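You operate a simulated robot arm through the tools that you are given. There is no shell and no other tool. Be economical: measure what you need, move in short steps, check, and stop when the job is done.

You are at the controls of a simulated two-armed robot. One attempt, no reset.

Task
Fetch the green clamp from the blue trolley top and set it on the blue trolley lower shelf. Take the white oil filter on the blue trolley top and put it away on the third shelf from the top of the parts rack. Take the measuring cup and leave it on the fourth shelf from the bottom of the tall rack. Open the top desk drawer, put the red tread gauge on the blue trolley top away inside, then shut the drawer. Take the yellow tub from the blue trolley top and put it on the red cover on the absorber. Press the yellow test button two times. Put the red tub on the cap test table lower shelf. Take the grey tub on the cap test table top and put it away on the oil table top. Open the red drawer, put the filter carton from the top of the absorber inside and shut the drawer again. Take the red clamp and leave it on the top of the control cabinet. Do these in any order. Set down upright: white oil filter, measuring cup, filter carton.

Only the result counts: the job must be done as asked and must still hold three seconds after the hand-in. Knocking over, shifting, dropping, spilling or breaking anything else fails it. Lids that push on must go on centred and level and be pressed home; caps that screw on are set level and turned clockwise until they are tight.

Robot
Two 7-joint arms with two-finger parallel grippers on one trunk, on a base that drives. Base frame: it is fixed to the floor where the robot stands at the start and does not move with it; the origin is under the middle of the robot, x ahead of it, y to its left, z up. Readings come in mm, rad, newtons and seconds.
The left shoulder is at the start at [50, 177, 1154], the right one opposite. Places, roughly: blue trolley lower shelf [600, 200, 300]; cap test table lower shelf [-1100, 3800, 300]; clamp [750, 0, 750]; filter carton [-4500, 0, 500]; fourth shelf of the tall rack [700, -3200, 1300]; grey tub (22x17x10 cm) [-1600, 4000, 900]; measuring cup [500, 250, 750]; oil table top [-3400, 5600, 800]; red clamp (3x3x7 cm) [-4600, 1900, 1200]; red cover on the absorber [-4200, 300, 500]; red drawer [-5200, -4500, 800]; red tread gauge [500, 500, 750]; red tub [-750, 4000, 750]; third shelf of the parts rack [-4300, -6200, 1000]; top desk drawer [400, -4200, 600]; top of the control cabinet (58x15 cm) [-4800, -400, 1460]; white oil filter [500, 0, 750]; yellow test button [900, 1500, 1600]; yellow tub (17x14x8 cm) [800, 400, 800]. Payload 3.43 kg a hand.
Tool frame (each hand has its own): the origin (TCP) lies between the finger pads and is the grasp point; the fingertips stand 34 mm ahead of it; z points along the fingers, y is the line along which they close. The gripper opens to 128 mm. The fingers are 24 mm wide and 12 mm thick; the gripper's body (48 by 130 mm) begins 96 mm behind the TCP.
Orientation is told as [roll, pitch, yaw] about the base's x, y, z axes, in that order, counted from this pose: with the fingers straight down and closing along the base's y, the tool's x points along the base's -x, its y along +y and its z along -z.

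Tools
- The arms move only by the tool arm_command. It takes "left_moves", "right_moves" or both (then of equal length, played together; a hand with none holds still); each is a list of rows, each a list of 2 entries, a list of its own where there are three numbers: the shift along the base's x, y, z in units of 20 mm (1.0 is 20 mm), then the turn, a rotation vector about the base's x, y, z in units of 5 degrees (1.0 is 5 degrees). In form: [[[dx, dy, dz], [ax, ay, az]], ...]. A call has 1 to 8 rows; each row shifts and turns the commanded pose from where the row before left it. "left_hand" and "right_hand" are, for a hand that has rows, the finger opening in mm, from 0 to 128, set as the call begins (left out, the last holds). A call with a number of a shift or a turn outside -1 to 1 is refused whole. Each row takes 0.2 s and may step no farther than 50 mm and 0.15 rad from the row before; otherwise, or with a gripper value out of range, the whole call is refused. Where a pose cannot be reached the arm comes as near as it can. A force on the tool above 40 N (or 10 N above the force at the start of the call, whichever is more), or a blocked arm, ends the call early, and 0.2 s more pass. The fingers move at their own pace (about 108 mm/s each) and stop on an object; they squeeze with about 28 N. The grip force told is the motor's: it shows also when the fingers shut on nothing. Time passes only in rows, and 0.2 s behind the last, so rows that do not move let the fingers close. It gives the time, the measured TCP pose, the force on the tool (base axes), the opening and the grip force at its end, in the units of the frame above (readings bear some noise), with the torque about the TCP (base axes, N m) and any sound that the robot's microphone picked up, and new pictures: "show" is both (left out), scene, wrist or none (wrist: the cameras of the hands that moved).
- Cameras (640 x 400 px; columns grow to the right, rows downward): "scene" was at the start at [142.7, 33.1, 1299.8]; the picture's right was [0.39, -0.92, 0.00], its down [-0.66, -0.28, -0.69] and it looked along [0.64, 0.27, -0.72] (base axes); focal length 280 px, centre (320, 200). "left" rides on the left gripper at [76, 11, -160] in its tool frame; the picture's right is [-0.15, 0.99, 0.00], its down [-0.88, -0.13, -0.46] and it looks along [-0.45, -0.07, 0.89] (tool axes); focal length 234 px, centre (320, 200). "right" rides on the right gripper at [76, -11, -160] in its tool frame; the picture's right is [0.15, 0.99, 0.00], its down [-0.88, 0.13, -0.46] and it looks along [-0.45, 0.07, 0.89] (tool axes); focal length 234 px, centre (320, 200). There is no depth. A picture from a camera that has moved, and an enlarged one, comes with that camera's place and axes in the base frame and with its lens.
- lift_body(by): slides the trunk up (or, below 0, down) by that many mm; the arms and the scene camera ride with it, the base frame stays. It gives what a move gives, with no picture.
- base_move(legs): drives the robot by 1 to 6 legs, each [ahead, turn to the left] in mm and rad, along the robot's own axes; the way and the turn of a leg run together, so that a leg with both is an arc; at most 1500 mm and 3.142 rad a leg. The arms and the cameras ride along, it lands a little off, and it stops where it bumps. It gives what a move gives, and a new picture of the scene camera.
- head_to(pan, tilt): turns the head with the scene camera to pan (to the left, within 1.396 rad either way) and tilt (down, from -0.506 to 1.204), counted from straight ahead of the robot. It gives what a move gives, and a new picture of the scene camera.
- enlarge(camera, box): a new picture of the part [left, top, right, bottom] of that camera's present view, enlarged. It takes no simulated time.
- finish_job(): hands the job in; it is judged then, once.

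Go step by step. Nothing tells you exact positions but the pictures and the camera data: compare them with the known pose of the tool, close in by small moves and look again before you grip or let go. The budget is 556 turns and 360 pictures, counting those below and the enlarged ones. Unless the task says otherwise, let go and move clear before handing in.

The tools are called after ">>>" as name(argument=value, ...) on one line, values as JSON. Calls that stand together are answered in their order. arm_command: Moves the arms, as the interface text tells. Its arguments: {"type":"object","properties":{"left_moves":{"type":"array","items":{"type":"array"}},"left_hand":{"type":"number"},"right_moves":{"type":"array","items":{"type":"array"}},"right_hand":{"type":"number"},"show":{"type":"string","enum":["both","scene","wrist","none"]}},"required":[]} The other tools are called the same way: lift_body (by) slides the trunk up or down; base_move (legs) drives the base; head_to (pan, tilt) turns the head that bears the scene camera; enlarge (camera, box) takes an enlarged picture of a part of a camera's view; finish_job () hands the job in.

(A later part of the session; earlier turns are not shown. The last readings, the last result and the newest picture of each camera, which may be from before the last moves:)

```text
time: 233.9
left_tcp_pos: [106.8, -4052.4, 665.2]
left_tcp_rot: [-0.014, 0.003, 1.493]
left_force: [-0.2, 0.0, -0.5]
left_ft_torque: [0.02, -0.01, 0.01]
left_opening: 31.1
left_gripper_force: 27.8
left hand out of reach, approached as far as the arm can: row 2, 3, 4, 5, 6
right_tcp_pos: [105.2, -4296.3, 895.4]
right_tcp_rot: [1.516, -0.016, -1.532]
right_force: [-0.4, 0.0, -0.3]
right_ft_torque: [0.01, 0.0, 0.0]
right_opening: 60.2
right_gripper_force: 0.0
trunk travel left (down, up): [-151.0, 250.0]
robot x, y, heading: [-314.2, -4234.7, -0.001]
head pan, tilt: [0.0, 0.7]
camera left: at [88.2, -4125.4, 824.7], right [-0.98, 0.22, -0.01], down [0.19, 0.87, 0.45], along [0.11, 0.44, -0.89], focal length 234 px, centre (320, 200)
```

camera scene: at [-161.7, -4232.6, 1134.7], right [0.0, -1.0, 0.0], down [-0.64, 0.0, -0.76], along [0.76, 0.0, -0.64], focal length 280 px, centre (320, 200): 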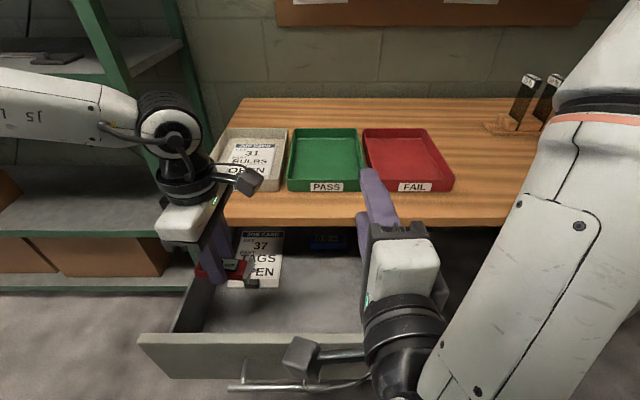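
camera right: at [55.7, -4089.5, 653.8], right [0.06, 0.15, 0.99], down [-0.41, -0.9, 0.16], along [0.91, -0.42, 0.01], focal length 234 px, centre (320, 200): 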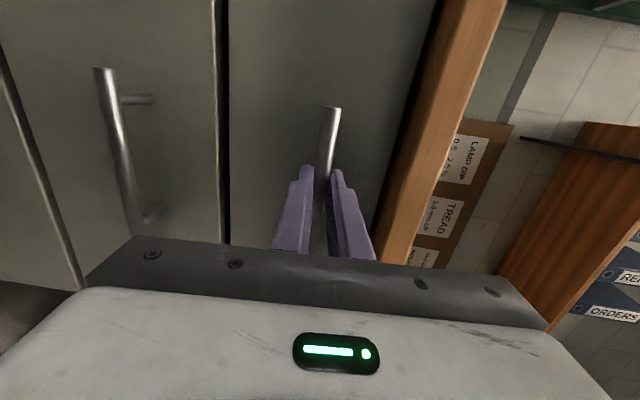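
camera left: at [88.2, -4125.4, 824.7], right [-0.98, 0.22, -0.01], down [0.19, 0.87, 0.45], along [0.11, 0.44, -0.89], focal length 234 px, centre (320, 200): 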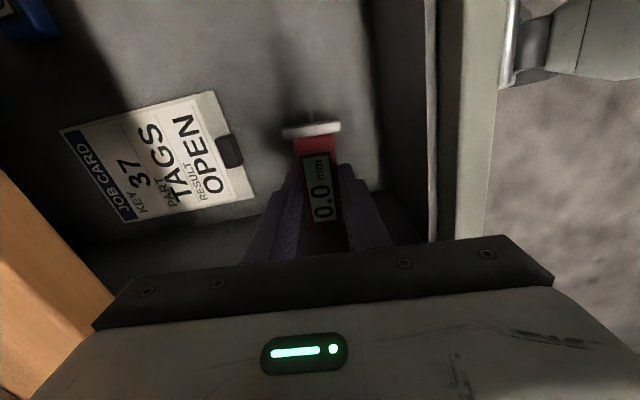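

The left hand drifted near its limit. I'll nudge the base forward 25 mm and lower the rest with the trunk.

>>> base_move(legs=[[25, 0]])

>>> lift_body(by=-40)

>>> arm_command(left_moves=[[[0, 0, 0], [0, 0, 0]]], show="wrist")

```text
time: 234.7
left_tcp_pos: [132.6, -4052.0, 666.3]
left_tcp_rot: [-0.015, 0.004, 1.496]
left_force: [0.1, -0.1, -0.3]
left_ft_torque: [0.0, 0.0, -0.04]
left_opening: 31.0
left_gripper_force: 28.0
right_tcp_pos: [129.3, -4296.1, 896.0]
right_tcp_rot: [1.515, -0.016, -1.532]
right_force: [0.1, 0.1, -0.3]
right_ft_torque: [0.02, 0.01, 0.04]
right_opening: 60.0
right_gripper_force: 0.0
trunk travel left (down, up): [-151.0, 250.0]
robot x, y, heading: [-288.7, -4232.4, 0.002]
head pan, tilt: [0.0, 0.7]
camera scene: at [-136.7, -4232.6, 1134.6], right [0.0, -1.0, 0.0], down [-0.64, 0.0, -0.76], along [0.76, 0.0, -0.64], focal length 280 px, centre (320, 200)
```

scene: 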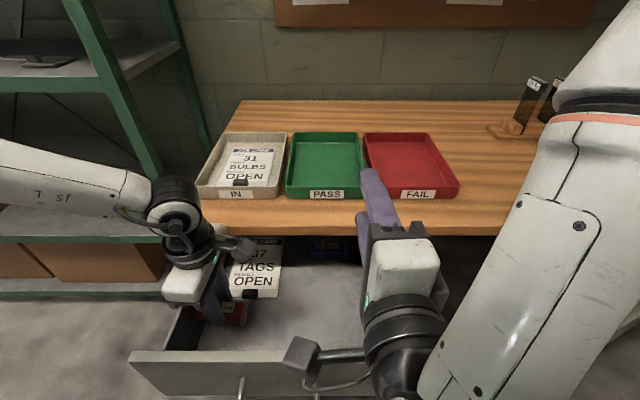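

```text
time: 235.5
left_tcp_pos: [131.8, -4051.6, 626.0]
left_tcp_rot: [-0.014, 0.002, 1.496]
left_force: [-0.5, 0.4, -0.2]
left_ft_torque: [0.03, 0.02, -0.03]
left_opening: 31.3
left_gripper_force: 28.0
right_tcp_pos: [127.4, -4296.9, 855.9]
right_tcp_rot: [1.516, -0.016, -1.53]
right_force: [0.1, -0.5, 0.2]
right_ft_torque: [-0.01, -0.03, -0.01]
right_opening: 60.0
right_gripper_force: 0.1
trunk travel left (down, up): [-111.0, 290.0]
robot x, y, heading: [-295.8, -4234.9, 0.008]
head pan, tilt: [0.0, 0.7]
```

```text
time: 235.9
left_tcp_pos: [132.1, -4051.6, 625.3]
left_tcp_rot: [-0.015, 0.004, 1.495]
left_force: [0.7, 0.6, -0.1]
left_ft_torque: [0.02, -0.02, 0.0]
left_opening: 31.1
left_gripper_force: 27.8
right_tcp_pos: [128.2, -4295.6, 856.0]
right_tcp_rot: [1.515, -0.015, -1.531]
right_force: [-0.6, 0.4, -0.2]
right_ft_torque: [0.02, 0.01, 0.04]
right_opening: 59.9
right_gripper_force: 0.1
trunk travel left (down, up): [-111.0, 290.0]
robot x, y, heading: [-288.8, -4235.2, -0.001]
head pan, tilt: [0.0, 0.7]
camera left: at [113.1, -4125.4, 784.8], right [-0.98, 0.22, -0.01], down [0.19, 0.87, 0.45], along [0.11, 0.44, -0.89], focal length 234 px, centre (320, 200)
```

left: 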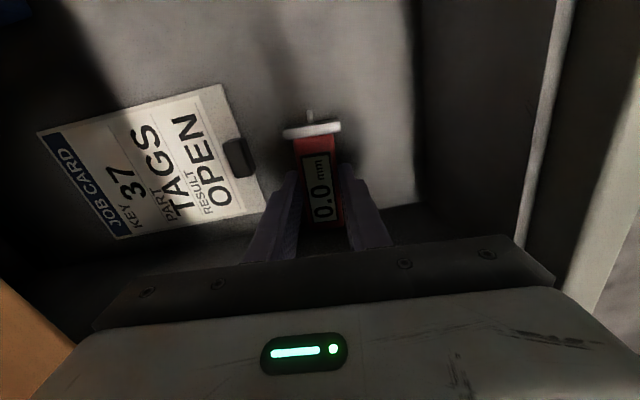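

>>> lift_body(by=-10)

>>> lift_body(by=-6)

```text
time: 236.5
left_tcp_pos: [133.7, -4052.7, 618.9]
left_tcp_rot: [-0.021, 0.003, 1.495]
left_force: [1.0, 3.7, 23.5]
left_ft_torque: [0.12, 0.19, -0.02]
left_opening: 31.4
left_gripper_force: 27.8
right_tcp_pos: [127.3, -4296.7, 847.1]
right_tcp_rot: [1.517, -0.015, -1.531]
right_force: [0.0, 1.0, 0.2]
right_ft_torque: [0.01, 0.01, 0.0]
right_opening: 60.4
right_gripper_force: 0.1
trunk travel left (down, up): [-101.0, 300.0]
robot x, y, heading: [-291.3, -4231.1, 0.001]
head pan, tilt: [0.0, 0.7]
```

```text
time: 236.8
left_tcp_pos: [134.8, -4053.1, 617.9]
left_tcp_rot: [-0.022, 0.004, 1.496]
left_force: [1.0, 1.5, 11.2]
left_ft_torque: [0.11, 0.22, -0.02]
left_opening: 31.0
left_gripper_force: 28.2
right_tcp_pos: [129.0, -4295.5, 844.0]
right_tcp_rot: [1.515, -0.016, -1.529]
right_force: [0.3, -0.2, -0.6]
right_ft_torque: [0.04, 0.0, 0.0]
right_opening: 60.0
right_gripper_force: 0.2
trunk travel left (down, up): [-99.0, 302.0]
robot x, y, heading: [-293.9, -4234.0, -0.001]
head pan, tilt: [0.0, 0.7]
stopped: the force on the tool passed its limit (the readings are from after the stop); the commanded pose is now the measured one
```

Contact with the drawer floor. I'll open the left hand and raise with the trunk.

>>> arm_command(left_moves=[[[0, 0, 0], [0, 0, 0]], [[0, 0, 0], [0, 0, 0]]], left_hand=54, show="none")

>>> lift_body(by=160)

>>> arm_command(left_moves=[[[-0.3, 0.3, 0], [0, 0, 0]]], show="wrist")

```text
time: 237.4
left_tcp_pos: [133.3, -4053.6, 617.2]
left_tcp_rot: [-0.021, 0.003, 1.498]
left_force: [-0.6, -2.5, 18.8]
left_ft_torque: [0.02, 0.72, 0.12]
left_opening: 54.2
left_gripper_force: 0.9
right_tcp_pos: [127.8, -4296.1, 845.5]
right_tcp_rot: [1.516, -0.014, -1.53]
right_force: [-1.1, 0.0, 1.0]
right_ft_torque: [-0.04, -0.03, 0.02]
right_opening: 59.9
right_gripper_force: 0.1
trunk travel left (down, up): [-99.0, 302.0]
robot x, y, heading: [-290.1, -4230.0, 0.001]
head pan, tilt: [0.0, 0.7]
```

```text
time: 239.3
left_tcp_pos: [133.6, -4052.1, 775.7]
left_tcp_rot: [-0.02, 0.003, 1.497]
left_force: [-0.5, 0.0, 0.0]
left_ft_torque: [0.03, 0.02, 0.02]
left_opening: 53.9
left_gripper_force: 0.1
right_tcp_pos: [129.1, -4296.6, 1004.9]
right_tcp_rot: [1.514, -0.017, -1.531]
right_force: [0.2, 0.2, 0.4]
right_ft_torque: [0.02, 0.0, -0.01]
right_opening: 60.0
right_gripper_force: 0.0
trunk travel left (down, up): [-259.0, 142.0]
robot x, y, heading: [-295.9, -4232.8, -0.0]
head pan, tilt: [0.0, 0.7]
```

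```text
time: 239.7
left_tcp_pos: [127.0, -4046.0, 776.6]
left_tcp_rot: [-0.021, 0.004, 1.496]
left_force: [0.0, 0.2, -0.1]
left_ft_torque: [-0.04, -0.04, 0.02]
left_opening: 53.9
left_gripper_force: 0.0
right_tcp_pos: [127.7, -4297.2, 1003.3]
right_tcp_rot: [1.514, -0.016, -1.531]
right_force: [-0.7, 0.5, 0.1]
right_ft_torque: [-0.06, 0.02, 0.0]
right_opening: 60.1
right_gripper_force: 0.0
trunk travel left (down, up): [-259.0, 142.0]
robot x, y, heading: [-290.1, -4236.0, -0.001]
head pan, tilt: [0.0, 0.7]
camera left: at [108.2, -4119.8, 935.0], right [-0.98, 0.22, -0.02], down [0.19, 0.87, 0.46], along [0.12, 0.44, -0.89], focal length 234 px, centre (320, 200)
```

left: 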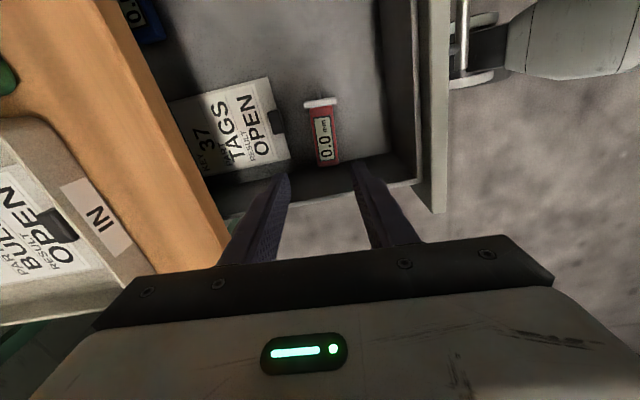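

The gauge lies in the drawer. To shut it I'll back off, tuck the left hand away, lower the closed right fingers to the drawer face and push.

>>> base_move(legs=[[-250, 0]])

>>> arm_command(left_moves=[[[-1, 1, 0], [0, 0, 0]], [[-1, 1, 0], [0, 0, 0]], [[-1, 1, 0], [0, 0, 0]], [[-1, 1, 0], [0, 0, 0]], [[-1, 1, 0], [0, 0, 0]], [[-1, 1, 0], [0, 0, 0]], [[-1, 1, 0], [0, 0, 0]], [[-1, 1, 0], [0, 0, 0]]], right_moves=[[[0, 0.67, -0.87], [0, 0, 0]], [[0, 0.67, -0.87], [0, 0, 0]], [[0, 0.67, -0.87], [0, 0, 0]], [[0, 0.67, -0.87], [0, 0, 0]], [[0, 0.67, -0.87], [0, 0, 0]], [[0, 0.67, -0.87], [0, 0, 0]], [[0, 0.67, -0.87], [0, 0, 0]], [[0, 0.67, -0.87], [0, 0, 0]]], right_hand=0, show="none")

>>> lift_body(by=-255)

>>> arm_command(right_moves=[[[0, 0, 0], [0, 0, 0]]], show="both")

```text
time: 241.5
left_tcp_pos: [-124.4, -4045.3, 775.2]
left_tcp_rot: [-0.02, 0.004, 1.496]
left_force: [-0.4, 0.4, 0.0]
left_ft_torque: [0.01, -0.02, -0.01]
left_opening: 54.1
left_gripper_force: 0.1
right_tcp_pos: [-123.8, -4297.3, 1004.7]
right_tcp_rot: [1.515, -0.015, -1.528]
right_force: [-0.5, -0.4, 1.0]
right_ft_torque: [0.03, -0.01, -0.01]
right_opening: 59.9
right_gripper_force: 0.0
trunk travel left (down, up): [-259.0, 142.0]
robot x, y, heading: [-543.9, -4231.6, -0.0]
head pan, tilt: [0.0, 0.7]
camera scene: at [-389.0, -4232.5, 1242.6], right [0.0, -1.0, 0.0], down [-0.64, 0.0, -0.77], along [0.77, 0.0, -0.64], focal length 280 px, centre (320, 200)
```

scene: 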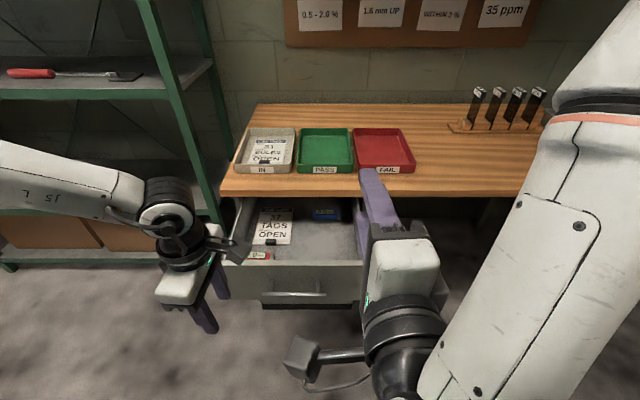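

```text
time: 243.3
left_tcp_pos: [-283.9, -3885.7, 776.7]
left_tcp_rot: [-0.019, 0.004, 1.493]
left_force: [0.2, 0.4, -0.1]
left_ft_torque: [-0.01, 0.05, 0.04]
left_opening: 53.8
left_gripper_force: 0.0
right_tcp_pos: [-94.2, -4206.6, 875.1]
right_tcp_rot: [1.523, -0.002, -1.579]
right_force: [0.4, 0.5, 0.5]
right_ft_torque: [0.02, 0.04, 0.02]
right_opening: 0.1
right_gripper_force: 28.6
right hand out of reach, approached as far as the arm can: row 6, 7, 8
trunk travel left (down, up): [-259.0, 142.0]
robot x, y, heading: [-540.4, -4235.1, 0.003]
head pan, tilt: [0.0, 0.7]
```

```text
time: 245.9
left_tcp_pos: [-283.8, -3884.9, 521.8]
left_tcp_rot: [-0.019, 0.005, 1.496]
left_force: [0.0, -0.2, 0.3]
left_ft_torque: [0.0, -0.03, 0.01]
left_opening: 53.9
left_gripper_force: 0.0
right_tcp_pos: [-98.1, -4207.9, 614.3]
right_tcp_rot: [1.509, -0.009, -1.578]
right_force: [0.2, 0.6, -1.0]
right_ft_torque: [0.02, -0.04, 0.01]
right_opening: 0.0
right_gripper_force: 28.2
trunk travel left (down, up): [-4.0, 397.0]
robot x, y, heading: [-545.8, -4232.4, -0.002]
head pan, tilt: [0.0, 0.7]
```

```text
time: 246.3
left_tcp_pos: [-284.4, -3885.4, 522.2]
left_tcp_rot: [-0.019, 0.004, 1.495]
left_force: [-0.6, -0.2, 0.5]
left_ft_torque: [0.02, 0.01, -0.01]
left_opening: 54.1
left_gripper_force: 0.1
right_tcp_pos: [-96.4, -4208.0, 614.8]
right_tcp_rot: [1.511, -0.009, -1.579]
right_force: [0.0, -0.5, 0.2]
right_ft_torque: [-0.02, 0.03, -0.01]
right_opening: 0.0
right_gripper_force: 28.0
trunk travel left (down, up): [-4.0, 397.0]
robot x, y, heading: [-544.2, -4234.4, -0.003]
head pan, tilt: [0.0, 0.7]
camera scene: at [-388.6, -4232.5, 987.5], right [0.0, -1.0, 0.0], down [-0.64, 0.0, -0.76], along [0.76, 0.0, -0.64], focal length 280 px, centre (320, 200)
camera right: at [-257.4, -4130.8, 611.1], right [0.06, 0.15, 0.99], down [-0.45, -0.88, 0.17], along [0.89, -0.46, 0.02], focal length 234 px, centre (320, 200)
```

scene: 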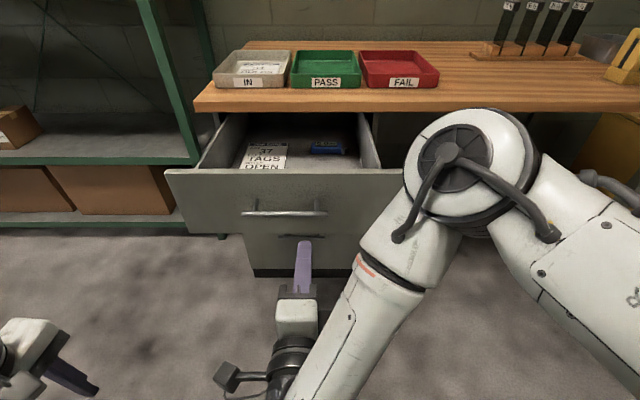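
right: 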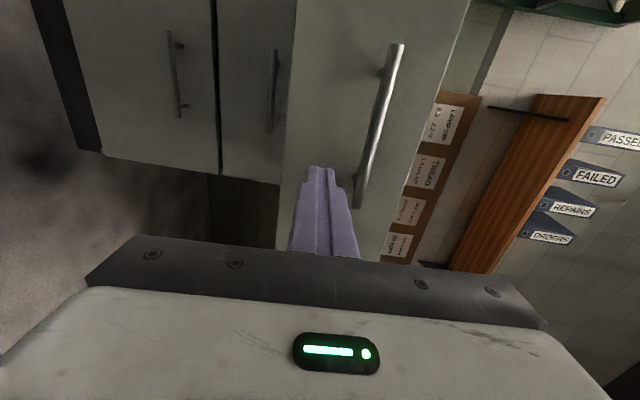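

The fingertips are lined up under the handle on the drawer face. I'll drive forward 310 mm to push.

>>> base_move(legs=[[310, 0]])

```text
time: 248.4
left_tcp_pos: [23.3, -3885.0, 522.3]
left_tcp_rot: [-0.02, 0.002, 1.499]
left_force: [-0.7, -0.8, -0.9]
left_ft_torque: [0.02, 0.0, -0.02]
left_opening: 54.0
left_gripper_force: 0.0
right_tcp_pos: [210.2, -4205.5, 614.8]
right_tcp_rot: [1.511, -0.005, -1.574]
right_force: [0.0, -0.7, 0.5]
right_ft_torque: [0.02, -0.01, 0.0]
right_opening: 0.0
right_gripper_force: 27.5
trunk travel left (down, up): [-4.0, 397.0]
robot x, y, heading: [-237.6, -4232.6, 0.003]
head pan, tilt: [0.0, 0.7]
camera scene: at [-81.3, -4231.7, 987.5], right [0.0, -1.0, 0.0], down [-0.64, 0.0, -0.77], along [0.77, 0.0, -0.64], focal length 280 px, centre (320, 200)
```

scene: 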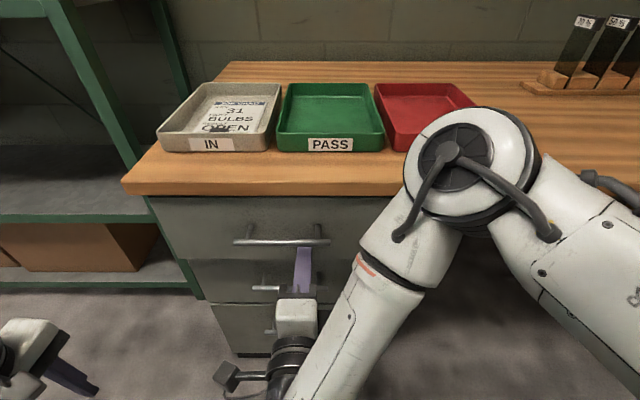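

>>> base_move(legs=[[50, 0]])

>>> enlarge(camera="scene", box=[120, 170, 380, 330])

```text
time: 249.3
left_tcp_pos: [49.9, -3883.9, 521.6]
left_tcp_rot: [-0.022, 0.004, 1.497]
left_force: [0.1, 0.6, -0.5]
left_ft_torque: [-0.03, 0.01, -0.02]
left_opening: 54.0
left_gripper_force: 0.0
right_tcp_pos: [235.1, -4210.0, 616.7]
right_tcp_rot: [1.506, -0.005, -1.579]
right_force: [-6.9, 1.5, 4.5]
right_ft_torque: [0.06, -0.2, 0.13]
right_opening: 0.1
right_gripper_force: 27.4
trunk travel left (down, up): [-4.0, 397.0]
robot x, y, heading: [-206.9, -4236.0, 0.002]
head pan, tilt: [0.0, 0.7]
stopped in leg 1: the force on the tool passed its limit (the readings are from after the stop); the commanded pose is now the measured one
camera scene: at [-53.9, -4231.6, 987.5], right [0.0, -1.0, 0.0], down [-0.64, 0.0, -0.77], along [0.77, 0.0, -0.64], focal length 280 px, centre (320, 200)
```

scene: 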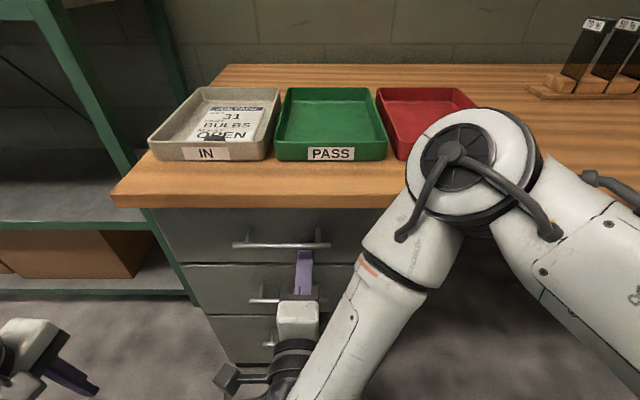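

```text
2.46 times, centred on (250, 250) of scene
camera zoom: at [-53.9, -4231.6, 987.5], right [0.0, -1.0, 0.0], down [-0.64, 0.0, -0.77], along [0.77, 0.0, -0.64], focal length 690 px, centre (492, 77)
```

zoom: 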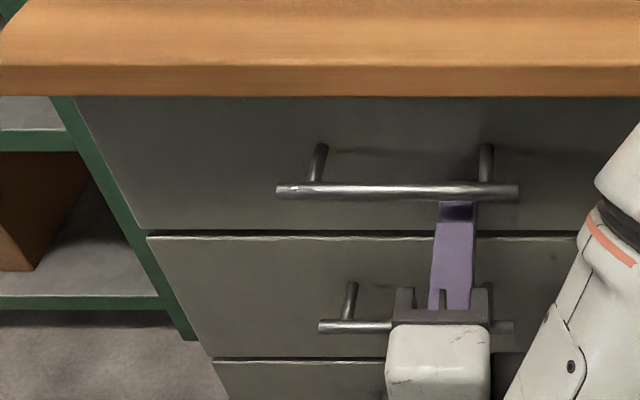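

>>> base_move(legs=[[20, 0]])

>>> base_move(legs=[[-300, 0]])

>>> enlarge(camera="scene", box=[200, 120, 440, 270])

```text
time: 250.0
left_tcp_pos: [54.6, -3884.5, 522.0]
left_tcp_rot: [-0.021, 0.004, 1.496]
left_force: [-0.3, -0.8, -0.3]
left_ft_torque: [-0.01, -0.02, -0.05]
left_opening: 54.0
left_gripper_force: 0.1
right_tcp_pos: [234.5, -4207.2, 615.7]
right_tcp_rot: [1.501, -0.002, -1.576]
right_force: [-9.9, -0.1, 6.9]
right_ft_torque: [0.03, -0.31, 0.06]
right_opening: 0.1
right_gripper_force: 28.0
trunk travel left (down, up): [-4.0, 397.0]
robot x, y, heading: [-199.0, -4238.6, -0.002]
head pan, tilt: [0.0, 0.7]
stopped in leg 1: the force on the tool passed its limit (the readings are from after the stop); the commanded pose is now the measured one
camera scene: at [-50.3, -4231.7, 987.6], right [0.0, -1.0, 0.0], down [-0.64, 0.0, -0.77], along [0.77, 0.0, -0.64], focal length 280 px, centre (320, 200)
```

scene: 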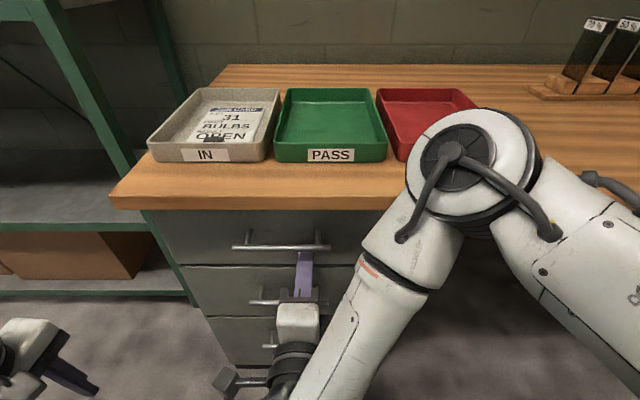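

```text
time: 252.1
left_tcp_pos: [-249.3, -3885.5, 521.9]
left_tcp_rot: [-0.019, 0.003, 1.498]
left_force: [-0.3, -0.5, 0.5]
left_ft_torque: [0.0, 0.0, 0.0]
left_opening: 54.1
left_gripper_force: 0.1
right_tcp_pos: [-67.3, -4210.1, 614.4]
right_tcp_rot: [1.497, -0.003, -1.577]
right_force: [-0.5, -0.1, 0.2]
right_ft_torque: [-0.03, 0.01, -0.02]
right_opening: 0.2
right_gripper_force: 27.7
trunk travel left (down, up): [-4.0, 397.0]
robot x, y, heading: [-506.8, -4235.5, 0.002]
head pan, tilt: [0.0, 0.7]
camera scene: at [-352.7, -4232.3, 987.5], right [0.0, -1.0, 0.0], down [-0.64, 0.0, -0.76], along [0.76, 0.0, -0.64], focal length 280 px, centre (320, 200)
```

scene: 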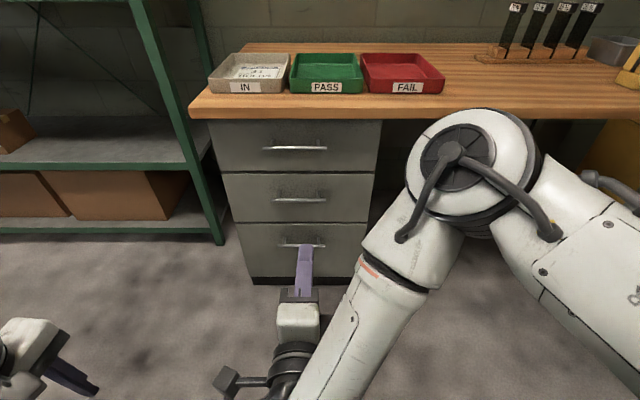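

```text
2.67 times, centred on (320, 195) of scene
camera zoom: at [-352.7, -4232.3, 987.5], right [0.0, -1.0, 0.0], down [-0.64, 0.0, -0.76], along [0.76, 0.0, -0.64], focal length 748 px, centre (320, 213)
```

zoom: 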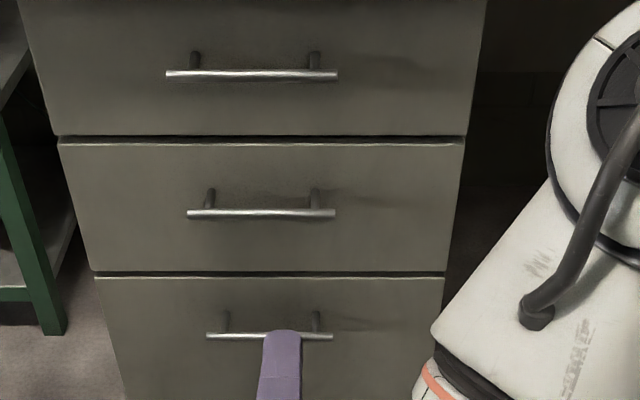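

The drawer is flush and shut. Next is the yellow test button up at the trolley end; I'll raise the trunk, unroll the right hand and drive back up the aisle.

>>> lift_body(by=397)

>>> arm_command(right_moves=[[[0, 0, 0.5], [-1, 0, 0]], [[0, 0, 0.5], [-1, 0, 0]], [[0, 0, 0.5], [-1, 0, 0]], [[0, 0, 0.5], [-1, 0, 0]], [[0, 0, 0.5], [-1, 0, 0]], [[0, 0, 0.5], [-1, 0, 0]], [[0, 0, 0.5], [-1, 0, 0]], [[0, 0, 0.5], [-1, 0, 0]]], show="none")

>>> arm_command(right_moves=[[[-0.5, 0, 0.8], [-1, 0, 0]], [[-0.5, 0, 0.8], [-1, 0, 0]], [[-0.5, 0, 0.8], [-1, 0, 0]], [[-0.5, 0, 0.8], [-1, 0, 0]], [[-0.5, 0, 0.8], [-1, 0, 0]], [[-0.5, 0, 0.8], [-1, 0, 0]], [[-0.5, 0, 0.8], [-1, 0, 0]], [[-0.5, 0, 0.8], [-1, 0, 0]]], show="none")

>>> base_move(legs=[[0, 1.57], [1500, 0], [1500, 0], [1500, 0], [500, 0]])

```text
time: 255.9
left_tcp_pos: [-248.1, -3884.4, 919.2]
left_tcp_rot: [-0.019, 0.004, 1.496]
left_force: [-0.2, 0.0, 0.4]
left_ft_torque: [0.01, 0.04, -0.01]
left_opening: 53.9
left_gripper_force: 0.1
right_tcp_pos: [-67.8, -4211.6, 1011.0]
right_tcp_rot: [1.496, -0.001, -1.579]
right_force: [0.0, -0.2, -0.5]
right_ft_torque: [0.0, 0.0, 0.0]
right_opening: 0.2
right_gripper_force: 28.0
trunk travel left (down, up): [-401.0, 0.0]
robot x, y, heading: [-506.1, -4231.7, 0.004]
head pan, tilt: [0.0, 0.7]
```

```text
time: 257.9
left_tcp_pos: [-247.8, -3884.1, 918.2]
left_tcp_rot: [-0.019, 0.003, 1.499]
left_force: [0.3, -0.3, 0.3]
left_ft_torque: [-0.01, 0.01, 0.0]
left_opening: 54.0
left_gripper_force: 0.1
right_tcp_pos: [-48.7, -4240.7, 1090.8]
right_tcp_rot: [1.47, -0.669, -1.648]
right_force: [-0.2, -0.8, 0.2]
right_ft_torque: [0.01, -0.01, -0.01]
right_opening: 0.0
right_gripper_force: 28.2
trunk travel left (down, up): [-401.0, 0.0]
robot x, y, heading: [-506.4, -4233.9, -0.003]
head pan, tilt: [0.0, 0.7]
stopped in row 8 (right hand): the arm was blocked; the commanded pose is now the measured one
```

```text
time: 259.0
left_tcp_pos: [-247.4, -3883.6, 918.7]
left_tcp_rot: [-0.019, 0.003, 1.497]
left_force: [0.2, 0.0, -0.4]
left_ft_torque: [0.0, 0.0, -0.03]
left_opening: 53.9
left_gripper_force: 0.0
right_tcp_pos: [-97.4, -4257.2, 1104.6]
right_tcp_rot: [1.197, -1.019, -1.456]
right_force: [-0.3, -0.8, 0.1]
right_ft_torque: [0.02, -0.02, 0.02]
right_opening: 0.1
right_gripper_force: 27.9
trunk travel left (down, up): [-401.0, 0.0]
robot x, y, heading: [-507.9, -4231.8, 0.002]
head pan, tilt: [0.0, 0.7]
stopped in row 5 (right hand): the arm was blocked; the commanded pose is now the measured one
```

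```text
time: 286.9
left_tcp_pos: [-960.7, 1028.5, 918.8]
left_tcp_rot: [-0.019, 0.004, 3.096]
left_force: [-0.1, 0.1, 1.3]
left_ft_torque: [0.01, 0.02, -0.02]
left_opening: 54.0
left_gripper_force: 0.2
right_tcp_pos: [-592.9, 1189.5, 1104.8]
right_tcp_rot: [1.196, -1.021, 0.143]
right_force: [0.1, 0.8, -0.5]
right_ft_torque: [0.01, 0.01, -0.02]
right_opening: 0.0
right_gripper_force: 27.6
trunk travel left (down, up): [-401.0, 0.0]
robot x, y, heading: [-604.4, 776.1, 1.598]
head pan, tilt: [0.0, 0.7]
camera scene: at [-610.3, 936.3, 1384.4], right [1.0, 0.03, 0.0], down [0.02, -0.64, -0.76], along [-0.02, 0.76, -0.64], focal length 280 px, centre (320, 200)
```

scene: 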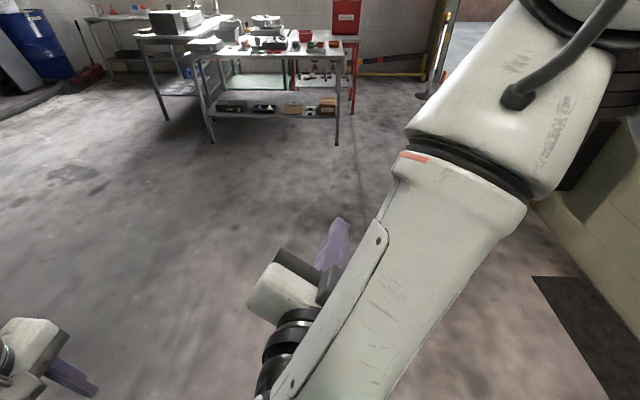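

I'm near the trolley's left side with the test tables visible beyond. I'll go on to y about 1500 and face the wall to find the button.

>>> base_move(legs=[[730, 0], [0, -1.6]])

>>> head_to(pan=0, tilt=0.0)

```text
time: 294.8
left_tcp_pos: [-356.1, 1841.3, 917.8]
left_tcp_rot: [-0.018, 0.004, 1.475]
left_force: [-0.3, 0.6, 0.3]
left_ft_torque: [-0.01, 0.04, 0.01]
left_opening: 54.2
left_gripper_force: 0.0
right_tcp_pos: [-214.6, 1466.4, 1104.0]
right_tcp_rot: [1.196, -1.021, -1.476]
right_force: [0.4, -0.4, 0.1]
right_ft_torque: [0.0, 0.01, 0.0]
right_opening: 0.0
right_gripper_force: 27.8
trunk travel left (down, up): [-401.0, 0.0]
robot x, y, heading: [-626.2, 1495.5, -0.018]
head pan, tilt: [0.0, 0.7]
camera scene: at [-469.3, 1496.7, 1384.5], right [-0.02, -1.0, 0.0], down [-0.64, 0.01, -0.76], along [0.76, -0.02, -0.64], focal length 280 px, centre (320, 200)
```

scene: 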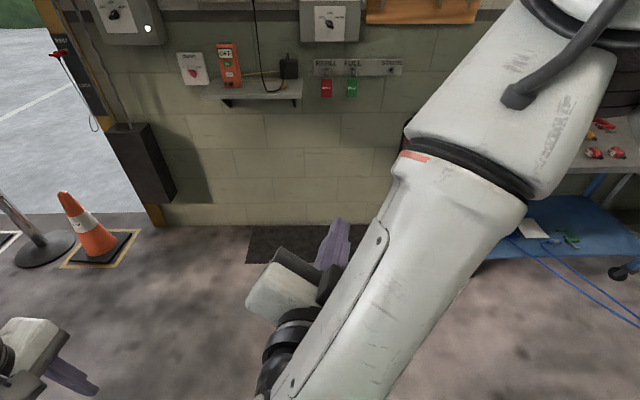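

```text
time: 295.9
left_tcp_pos: [-356.3, 1842.1, 918.0]
left_tcp_rot: [-0.022, 0.003, 1.476]
left_force: [0.9, -0.1, -0.1]
left_ft_torque: [-0.01, 0.0, 0.03]
left_opening: 53.8
left_gripper_force: 0.0
right_tcp_pos: [-215.0, 1466.2, 1105.2]
right_tcp_rot: [1.195, -1.018, -1.477]
right_force: [-0.2, 0.1, -0.2]
right_ft_torque: [0.02, 0.02, 0.0]
right_opening: 0.0
right_gripper_force: 28.2
trunk travel left (down, up): [-401.0, 0.0]
robot x, y, heading: [-622.4, 1499.5, -0.019]
head pan, tilt: [0.0, 0.0]
camera scene: at [-464.3, 1496.7, 1448.3], right [-0.02, -1.0, 0.0], down [0.0, 0.0, -1.0], along [1.0, -0.02, 0.0], focal length 280 px, centre (320, 200)
```

scene: 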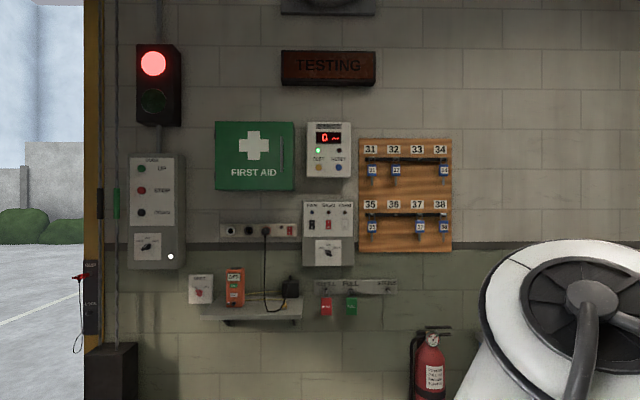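

>>> enlarge(camera="scene", box=[290, 110, 370, 190])

```text
5.00 times, centred on (330, 150) of scene
camera zoom: at [-464.3, 1496.7, 1448.3], right [-0.02, -1.0, 0.0], down [0.0, 0.0, -1.0], along [1.0, -0.02, 0.0], focal length 1402 px, centre (270, 450)
```

zoom: 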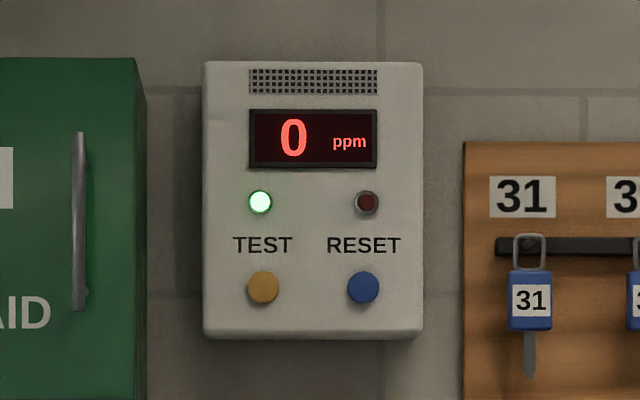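

The yellow TEST button is at about [865, 1477, 1602]. I'll raise the right hand toward that height.

>>> arm_command(right_moves=[[[0.4, 0, 1], [0, 0, 0]], [[0.4, 0, 1], [0, 0, 0]], [[0.4, 0, 1], [0, 0, 0]], [[0.4, 0, 1], [0, 0, 0]], [[0.4, 0, 1], [0, 0, 0]], [[0.4, 0, 1], [0, 0, 0]], [[0.4, 0, 1], [0, 0, 0]], [[0.4, 0, 1], [0, 0, 0]]], show="none")

>>> arm_command(right_moves=[[[0.2, 0, 1], [0, 0, 0]], [[0.2, 0, 1], [0, 0, 0]], [[0.2, 0, 1], [0, 0, 0]], [[0.2, 0, 1], [0, 0, 0]], [[0.2, 0, 1], [0, 0, 0]], [[0.2, 0, 1], [0, 0, 0]], [[0.2, 0, 1], [0, 0, 0]], [[0.2, 0, 1], [0, 0, 0]]], show="both")

```text
time: 297.7
left_tcp_pos: [-355.9, 1841.9, 919.9]
left_tcp_rot: [-0.021, 0.004, 1.475]
left_force: [-1.2, 0.7, 0.9]
left_ft_torque: [-0.01, -0.02, -0.02]
left_opening: 54.3
left_gripper_force: 0.1
right_tcp_pos: [-151.8, 1467.2, 1266.4]
right_tcp_rot: [1.195, -1.02, -1.479]
right_force: [1.3, 0.3, 0.1]
right_ft_torque: [0.0, -0.04, -0.03]
right_opening: 0.1
right_gripper_force: 28.3
trunk travel left (down, up): [-401.0, 0.0]
robot x, y, heading: [-624.7, 1499.9, -0.025]
head pan, tilt: [0.0, 0.0]
```

```text
time: 299.5
left_tcp_pos: [-357.0, 1841.8, 918.5]
left_tcp_rot: [-0.021, 0.004, 1.476]
left_force: [0.3, 0.0, -0.4]
left_ft_torque: [-0.02, 0.0, -0.04]
left_opening: 54.2
left_gripper_force: 0.0
right_tcp_pos: [-118.8, 1465.0, 1425.9]
right_tcp_rot: [1.192, -1.019, -1.477]
right_force: [-0.6, -0.4, 0.4]
right_ft_torque: [-0.01, -0.01, -0.01]
right_opening: 0.4
right_gripper_force: 28.1
trunk travel left (down, up): [-401.0, 0.0]
robot x, y, heading: [-625.0, 1495.9, -0.019]
head pan, tilt: [0.0, 0.0]
camera scene: at [-464.4, 1496.7, 1448.3], right [-0.02, -1.0, 0.0], down [0.0, 0.0, -1.0], along [1.0, -0.02, 0.0], focal length 280 px, centre (320, 200)
camera right: at [-279.7, 1532.2, 1385.2], right [0.28, 0.89, 0.36], down [-0.35, -0.25, 0.9], along [0.89, -0.38, 0.25], focal length 234 px, centre (320, 200)
```

scene: 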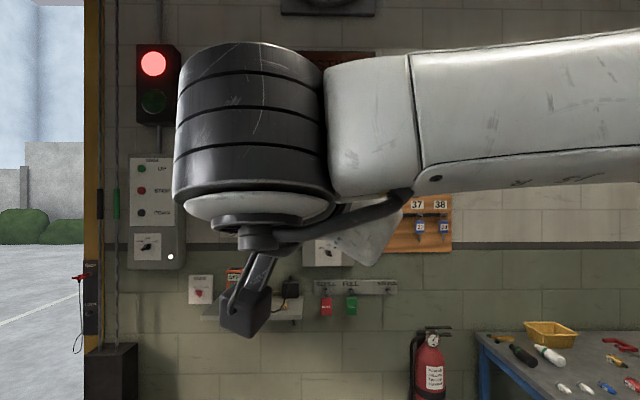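
right: 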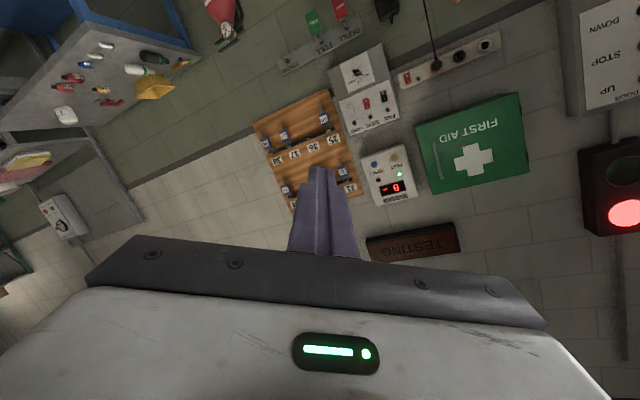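

>>> arm_command(right_moves=[[[0, 0.15, 1], [0, -0.55, 0.64]], [[0, 0.15, 1], [0, -0.55, 0.64]], [[0, 0.15, 1], [0, -0.55, 0.64]], [[0, 0.15, 1], [0, -0.55, 0.64]], [[0, 0, 1], [0, 0, 0]], [[0, 0, 1], [0, 0, 0]], [[0, 0, 1], [0, 0, 0]], [[0, 0, 1], [0, 0, 0]]], show="wrist")

```text
time: 301.3
left_tcp_pos: [-355.8, 1842.2, 919.1]
left_tcp_rot: [-0.021, 0.003, 1.476]
left_force: [0.6, 0.3, 0.0]
left_ft_torque: [-0.03, -0.04, 0.02]
left_opening: 54.0
left_gripper_force: 0.1
right_tcp_pos: [-119.1, 1479.2, 1585.9]
right_tcp_rot: [1.567, -1.029, -1.571]
right_force: [0.2, -0.6, 0.8]
right_ft_torque: [-0.02, 0.0, -0.04]
right_opening: 0.1
right_gripper_force: 28.1
trunk travel left (down, up): [-401.0, 0.0]
robot x, y, heading: [-622.2, 1496.7, -0.026]
head pan, tilt: [0.0, 0.0]
camera right: at [-279.4, 1509.1, 1514.7], right [0.01, 0.92, 0.38], down [-0.45, -0.34, 0.82], along [0.89, -0.18, 0.42], focal length 234 px, centre (320, 200)
```

right: 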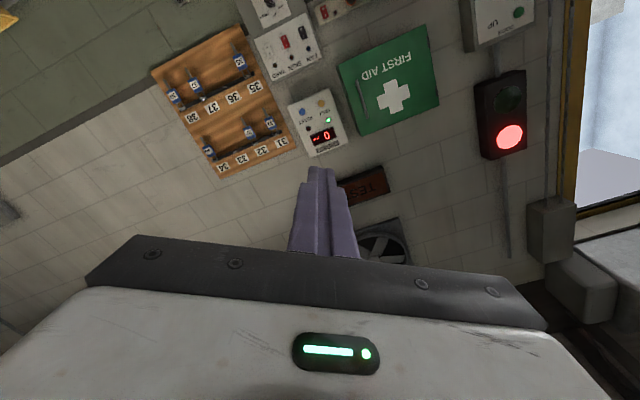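

>>> arm_command(right_moves=[[[0, -0.2, 0.7], [0, 0, 0]]], show="none")

>>> base_move(legs=[[750, 0.022]])

>>> arm_command(right_moves=[[[0, 0, 0], [0, 0, 0]]], show="wrist")

```text
time: 301.7
left_tcp_pos: [-356.0, 1842.7, 917.5]
left_tcp_rot: [-0.022, 0.002, 1.475]
left_force: [-1.4, 0.0, 0.6]
left_ft_torque: [0.02, 0.0, 0.02]
left_opening: 54.0
left_gripper_force: 0.1
right_tcp_pos: [-118.2, 1474.3, 1601.1]
right_tcp_rot: [1.567, -1.031, -1.572]
right_force: [-0.2, -0.3, -0.3]
right_ft_torque: [-0.01, -0.02, 0.01]
right_opening: 0.0
right_gripper_force: 28.0
trunk travel left (down, up): [-401.0, 0.0]
robot x, y, heading: [-620.7, 1499.7, -0.02]
head pan, tilt: [0.0, 0.0]
```

```text
time: 305.7
left_tcp_pos: [382.5, 1838.7, 918.5]
left_tcp_rot: [-0.019, 0.003, 1.494]
left_force: [-0.3, -0.3, 0.2]
left_ft_torque: [-0.02, 0.03, 0.01]
left_opening: 54.2
left_gripper_force: 0.1
right_tcp_pos: [628.3, 1474.6, 1599.5]
right_tcp_rot: [1.568, -1.03, -1.551]
right_force: [-0.5, 0.6, 0.1]
right_ft_torque: [-0.02, 0.02, 0.02]
right_opening: 0.1
right_gripper_force: 27.9
trunk travel left (down, up): [-401.0, 0.0]
robot x, y, heading: [123.9, 1489.2, -0.001]
head pan, tilt: [0.0, 0.0]
camera scene: at [282.2, 1490.9, 1448.3], right [0.0, -1.0, 0.0], down [0.0, 0.0, -1.0], along [1.0, 0.0, 0.0], focal length 280 px, centre (320, 200)
```

scene: 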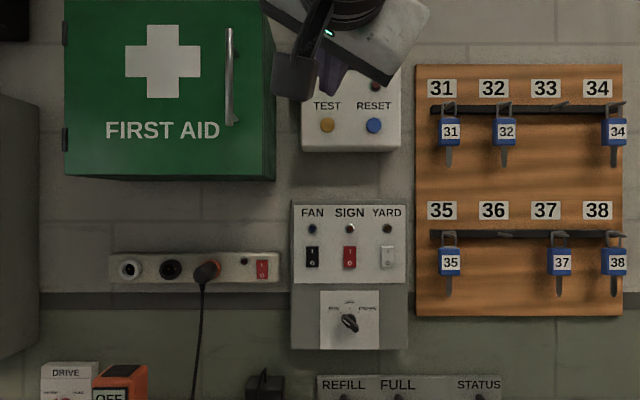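

```text
time: 306.1
left_tcp_pos: [383.3, 1837.5, 919.1]
left_tcp_rot: [-0.021, 0.004, 1.496]
left_force: [-0.3, 0.4, 0.7]
left_ft_torque: [0.04, 0.02, 0.0]
left_opening: 54.0
left_gripper_force: 0.2
right_tcp_pos: [627.2, 1475.1, 1600.1]
right_tcp_rot: [1.567, -1.029, -1.55]
right_force: [1.0, 0.1, 0.3]
right_ft_torque: [-0.01, -0.04, 0.03]
right_opening: 0.2
right_gripper_force: 28.3
trunk travel left (down, up): [-401.0, 0.0]
robot x, y, heading: [122.4, 1488.1, 0.004]
head pan, tilt: [0.0, 0.0]
camera right: at [466.6, 1502.9, 1528.8], right [-0.01, 0.92, 0.38], down [-0.45, -0.35, 0.82], along [0.89, -0.16, 0.42], focal length 234 px, centre (320, 200)
```

right: 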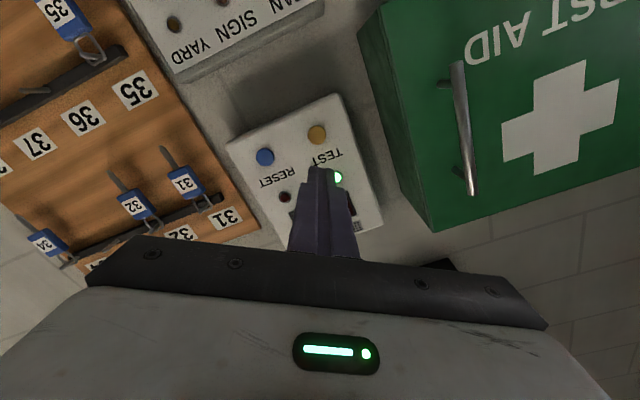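

The button front is at about [851, 1477, 1600] and my fingertips are aligned. I'll drive 165 mm closer, then press with the arm.

>>> base_move(legs=[[165, 0]])

>>> arm_command(right_moves=[[[0, 0, 0], [0, 0, 0]]], show="wrist")

```text
time: 307.6
left_tcp_pos: [546.8, 1837.8, 917.6]
left_tcp_rot: [-0.019, 0.003, 1.491]
left_force: [0.5, 0.0, -0.4]
left_ft_torque: [0.02, -0.01, 0.02]
left_opening: 54.3
left_gripper_force: 0.1
right_tcp_pos: [792.0, 1473.9, 1599.6]
right_tcp_rot: [1.565, -1.029, -1.554]
right_force: [0.5, 0.3, -0.4]
right_ft_torque: [0.02, -0.06, 0.02]
right_opening: 0.0
right_gripper_force: 27.8
trunk travel left (down, up): [-401.0, 0.0]
robot x, y, heading: [283.7, 1491.4, -0.009]
head pan, tilt: [0.0, 0.0]
camera scene: at [446.1, 1490.0, 1448.2], right [0.0, -1.0, 0.0], down [0.0, 0.0, -1.0], along [1.0, 0.0, 0.0], focal length 280 px, centre (320, 200)
```

scene: 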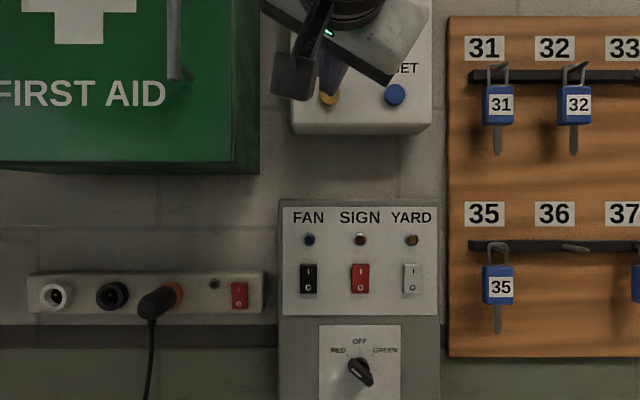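

```text
time: 307.9
left_tcp_pos: [546.7, 1837.4, 919.2]
left_tcp_rot: [-0.022, 0.004, 1.492]
left_force: [-0.2, -0.7, -0.5]
left_ft_torque: [0.01, 0.0, -0.02]
left_opening: 54.0
left_gripper_force: 0.0
right_tcp_pos: [791.4, 1472.7, 1600.9]
right_tcp_rot: [1.568, -1.027, -1.556]
right_force: [0.2, 0.6, 0.5]
right_ft_torque: [-0.01, -0.01, -0.03]
right_opening: 0.0
right_gripper_force: 28.1
trunk travel left (down, up): [-401.0, 0.0]
robot x, y, heading: [284.1, 1492.1, -0.003]
head pan, tilt: [0.0, 0.0]
camera right: at [629.9, 1501.6, 1528.8], right [-0.01, 0.92, 0.38], down [-0.45, -0.35, 0.82], along [0.89, -0.16, 0.42], focal length 234 px, centre (320, 200)
```

right: 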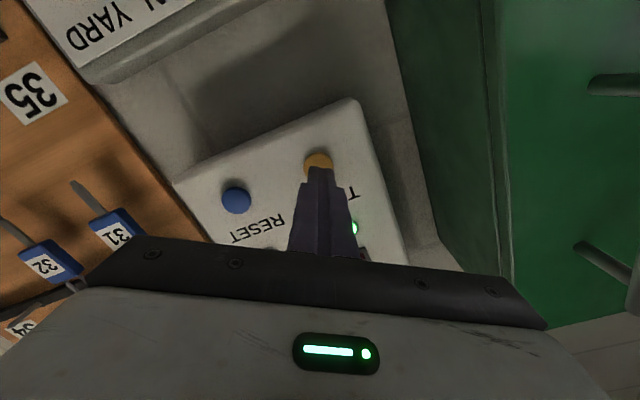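

>>> arm_command(right_moves=[[[0.4, 0.15, 0], [0, 0, 0]], [[0.3, 0.05, 0], [0, 0, 0]], [[0.2, 0, 0], [0, 0, 0]], [[0.15, 0, 0], [0, 0, 0]], [[0.15, 0, 0], [0, 0, 0]], [[0.15, 0, 0], [0, 0, 0]], [[0.15, 0, 0], [0, 0, 0]]], show="none")

```text
time: 309.6
left_tcp_pos: [545.8, 1836.3, 918.1]
left_tcp_rot: [-0.02, 0.003, 1.491]
left_force: [0.6, 0.3, -0.6]
left_ft_torque: [0.0, 0.02, -0.07]
left_opening: 54.1
left_gripper_force: 0.0
right_tcp_pos: [818.3, 1478.2, 1601.3]
right_tcp_rot: [1.566, -1.029, -1.555]
right_force: [-6.7, -1.7, -4.9]
right_ft_torque: [0.02, 0.12, -0.09]
right_opening: 0.0
right_gripper_force: 28.2
trunk travel left (down, up): [-401.0, 0.0]
robot x, y, heading: [287.8, 1489.3, -0.005]
head pan, tilt: [0.0, 0.0]
heard: click
```

One click was heard. I'll back off fully and press a second time.

>>> arm_command(right_moves=[[[-0.5, 0, 0], [0, 0, 0]], [[-0.5, 0, 0], [0, 0, 0]], [[0, 0, 0], [0, 0, 0]]], show="none")

>>> arm_command(right_moves=[[[0.5, 0, 0], [0, 0, 0]], [[0.3, 0, 0], [0, 0, 0]], [[0.2, 0, 0], [0, 0, 0]], [[0.1, 0, 0], [0, 0, 0]]], show="none")

```text
time: 310.4
left_tcp_pos: [547.1, 1836.7, 918.8]
left_tcp_rot: [-0.019, 0.004, 1.491]
left_force: [-0.2, -1.0, 0.1]
left_ft_torque: [0.02, -0.01, -0.01]
left_opening: 54.1
left_gripper_force: 0.0
right_tcp_pos: [800.3, 1477.4, 1600.0]
right_tcp_rot: [1.565, -1.031, -1.554]
right_force: [-0.2, -0.5, -0.1]
right_ft_torque: [-0.01, 0.0, 0.0]
right_opening: 0.3
right_gripper_force: 28.2
trunk travel left (down, up): [-401.0, 0.0]
robot x, y, heading: [283.6, 1488.7, -0.008]
head pan, tilt: [0.0, 0.0]
```

```text
time: 311.4
left_tcp_pos: [545.7, 1836.5, 920.1]
left_tcp_rot: [-0.021, 0.002, 1.491]
left_force: [-0.1, 0.8, 0.6]
left_ft_torque: [0.05, 0.0, -0.02]
left_opening: 54.0
left_gripper_force: 0.0
right_tcp_pos: [820.4, 1477.8, 1601.2]
right_tcp_rot: [1.571, -1.029, -1.557]
right_force: [-11.8, -0.4, -4.5]
right_ft_torque: [-0.01, 0.13, -0.06]
right_opening: 0.1
right_gripper_force: 27.7
trunk travel left (down, up): [-401.0, 0.0]
robot x, y, heading: [286.7, 1484.9, -0.007]
head pan, tilt: [0.0, 0.0]
heard: click
```

Both presses clicked. Next I'll back away and head to the cap test table for the tubs.

>>> arm_command(right_moves=[[[-1, 0, 0], [0, 0, 0]], [[-1, 0, 0], [0, 0, 0]], [[-1, 0, 0], [0, 0, 0]]], show="none")

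>>> base_move(legs=[[-1300, 0], [0, 1.57], [900, 0]])

>>> head_to(pan=0, tilt=0.4)

```text
time: 312.1
left_tcp_pos: [547.1, 1837.2, 919.0]
left_tcp_rot: [-0.021, 0.003, 1.49]
left_force: [-0.3, 0.4, 0.6]
left_ft_torque: [-0.03, 0.0, -0.02]
left_opening: 54.0
left_gripper_force: 0.2
right_tcp_pos: [763.4, 1478.2, 1600.8]
right_tcp_rot: [1.565, -1.028, -1.555]
right_force: [-0.3, 0.7, 0.2]
right_ft_torque: [0.0, 0.02, -0.02]
right_opening: 0.0
right_gripper_force: 27.9
trunk travel left (down, up): [-401.0, 0.0]
robot x, y, heading: [286.1, 1486.2, -0.004]
head pan, tilt: [0.0, 0.0]
```

```text
time: 326.9
left_tcp_pos: [-1409.9, 2633.3, 919.2]
left_tcp_rot: [-0.02, 0.003, 3.094]
left_force: [-0.3, 0.3, -0.4]
left_ft_torque: [0.0, 0.02, -0.02]
left_opening: 53.9
left_gripper_force: 0.1
right_tcp_pos: [-1057.6, 2862.0, 1600.8]
right_tcp_rot: [1.565, -1.029, 0.048]
right_force: [0.0, 0.0, 0.1]
right_ft_torque: [0.02, 0.03, 0.02]
right_opening: 0.2
right_gripper_force: 28.4
trunk travel left (down, up): [-401.0, 0.0]
robot x, y, heading: [-1056.8, 2386.4, 1.599]
head pan, tilt: [0.0, 0.0]
camera scene: at [-1058.5, 2545.4, 1448.3], right [1.0, 0.03, 0.0], down [0.0, 0.0, -1.0], along [-0.03, 1.0, 0.0], focal length 280 px, centre (320, 200)
```

scene: 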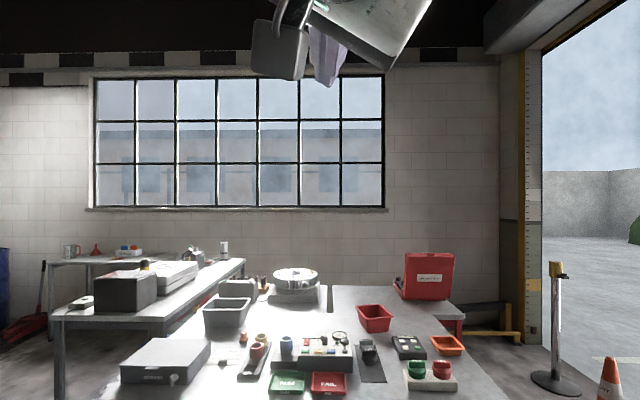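

```text
time: 327.8
left_tcp_pos: [-1408.7, 2632.6, 918.5]
left_tcp_rot: [-0.022, 0.004, 3.094]
left_force: [0.3, -0.3, -0.9]
left_ft_torque: [0.0, 0.04, 0.03]
left_opening: 54.3
left_gripper_force: 0.2
right_tcp_pos: [-1056.6, 2864.3, 1598.9]
right_tcp_rot: [1.558, -1.027, 0.05]
right_force: [0.1, -0.9, 0.1]
right_ft_torque: [-0.01, 0.02, -0.03]
right_opening: 0.1
right_gripper_force: 27.7
trunk travel left (down, up): [-401.0, 0.0]
robot x, y, heading: [-1054.0, 2381.9, 1.6]
head pan, tilt: [0.0, 0.4]
camera scene: at [-1058.2, 2548.2, 1418.5], right [1.0, 0.02, 0.0], down [0.01, -0.32, -0.95], along [-0.02, 0.95, -0.32], focal length 280 px, centre (320, 200)
```

scene: 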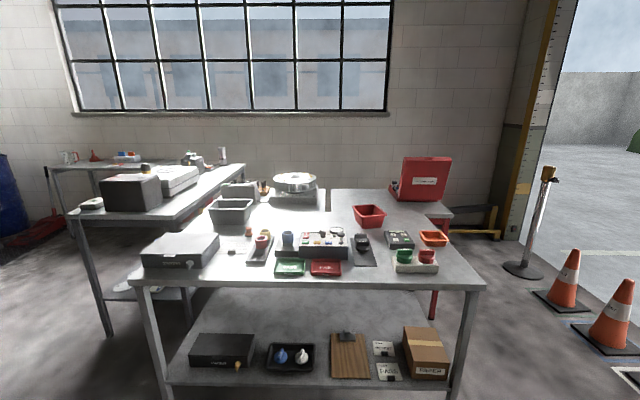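

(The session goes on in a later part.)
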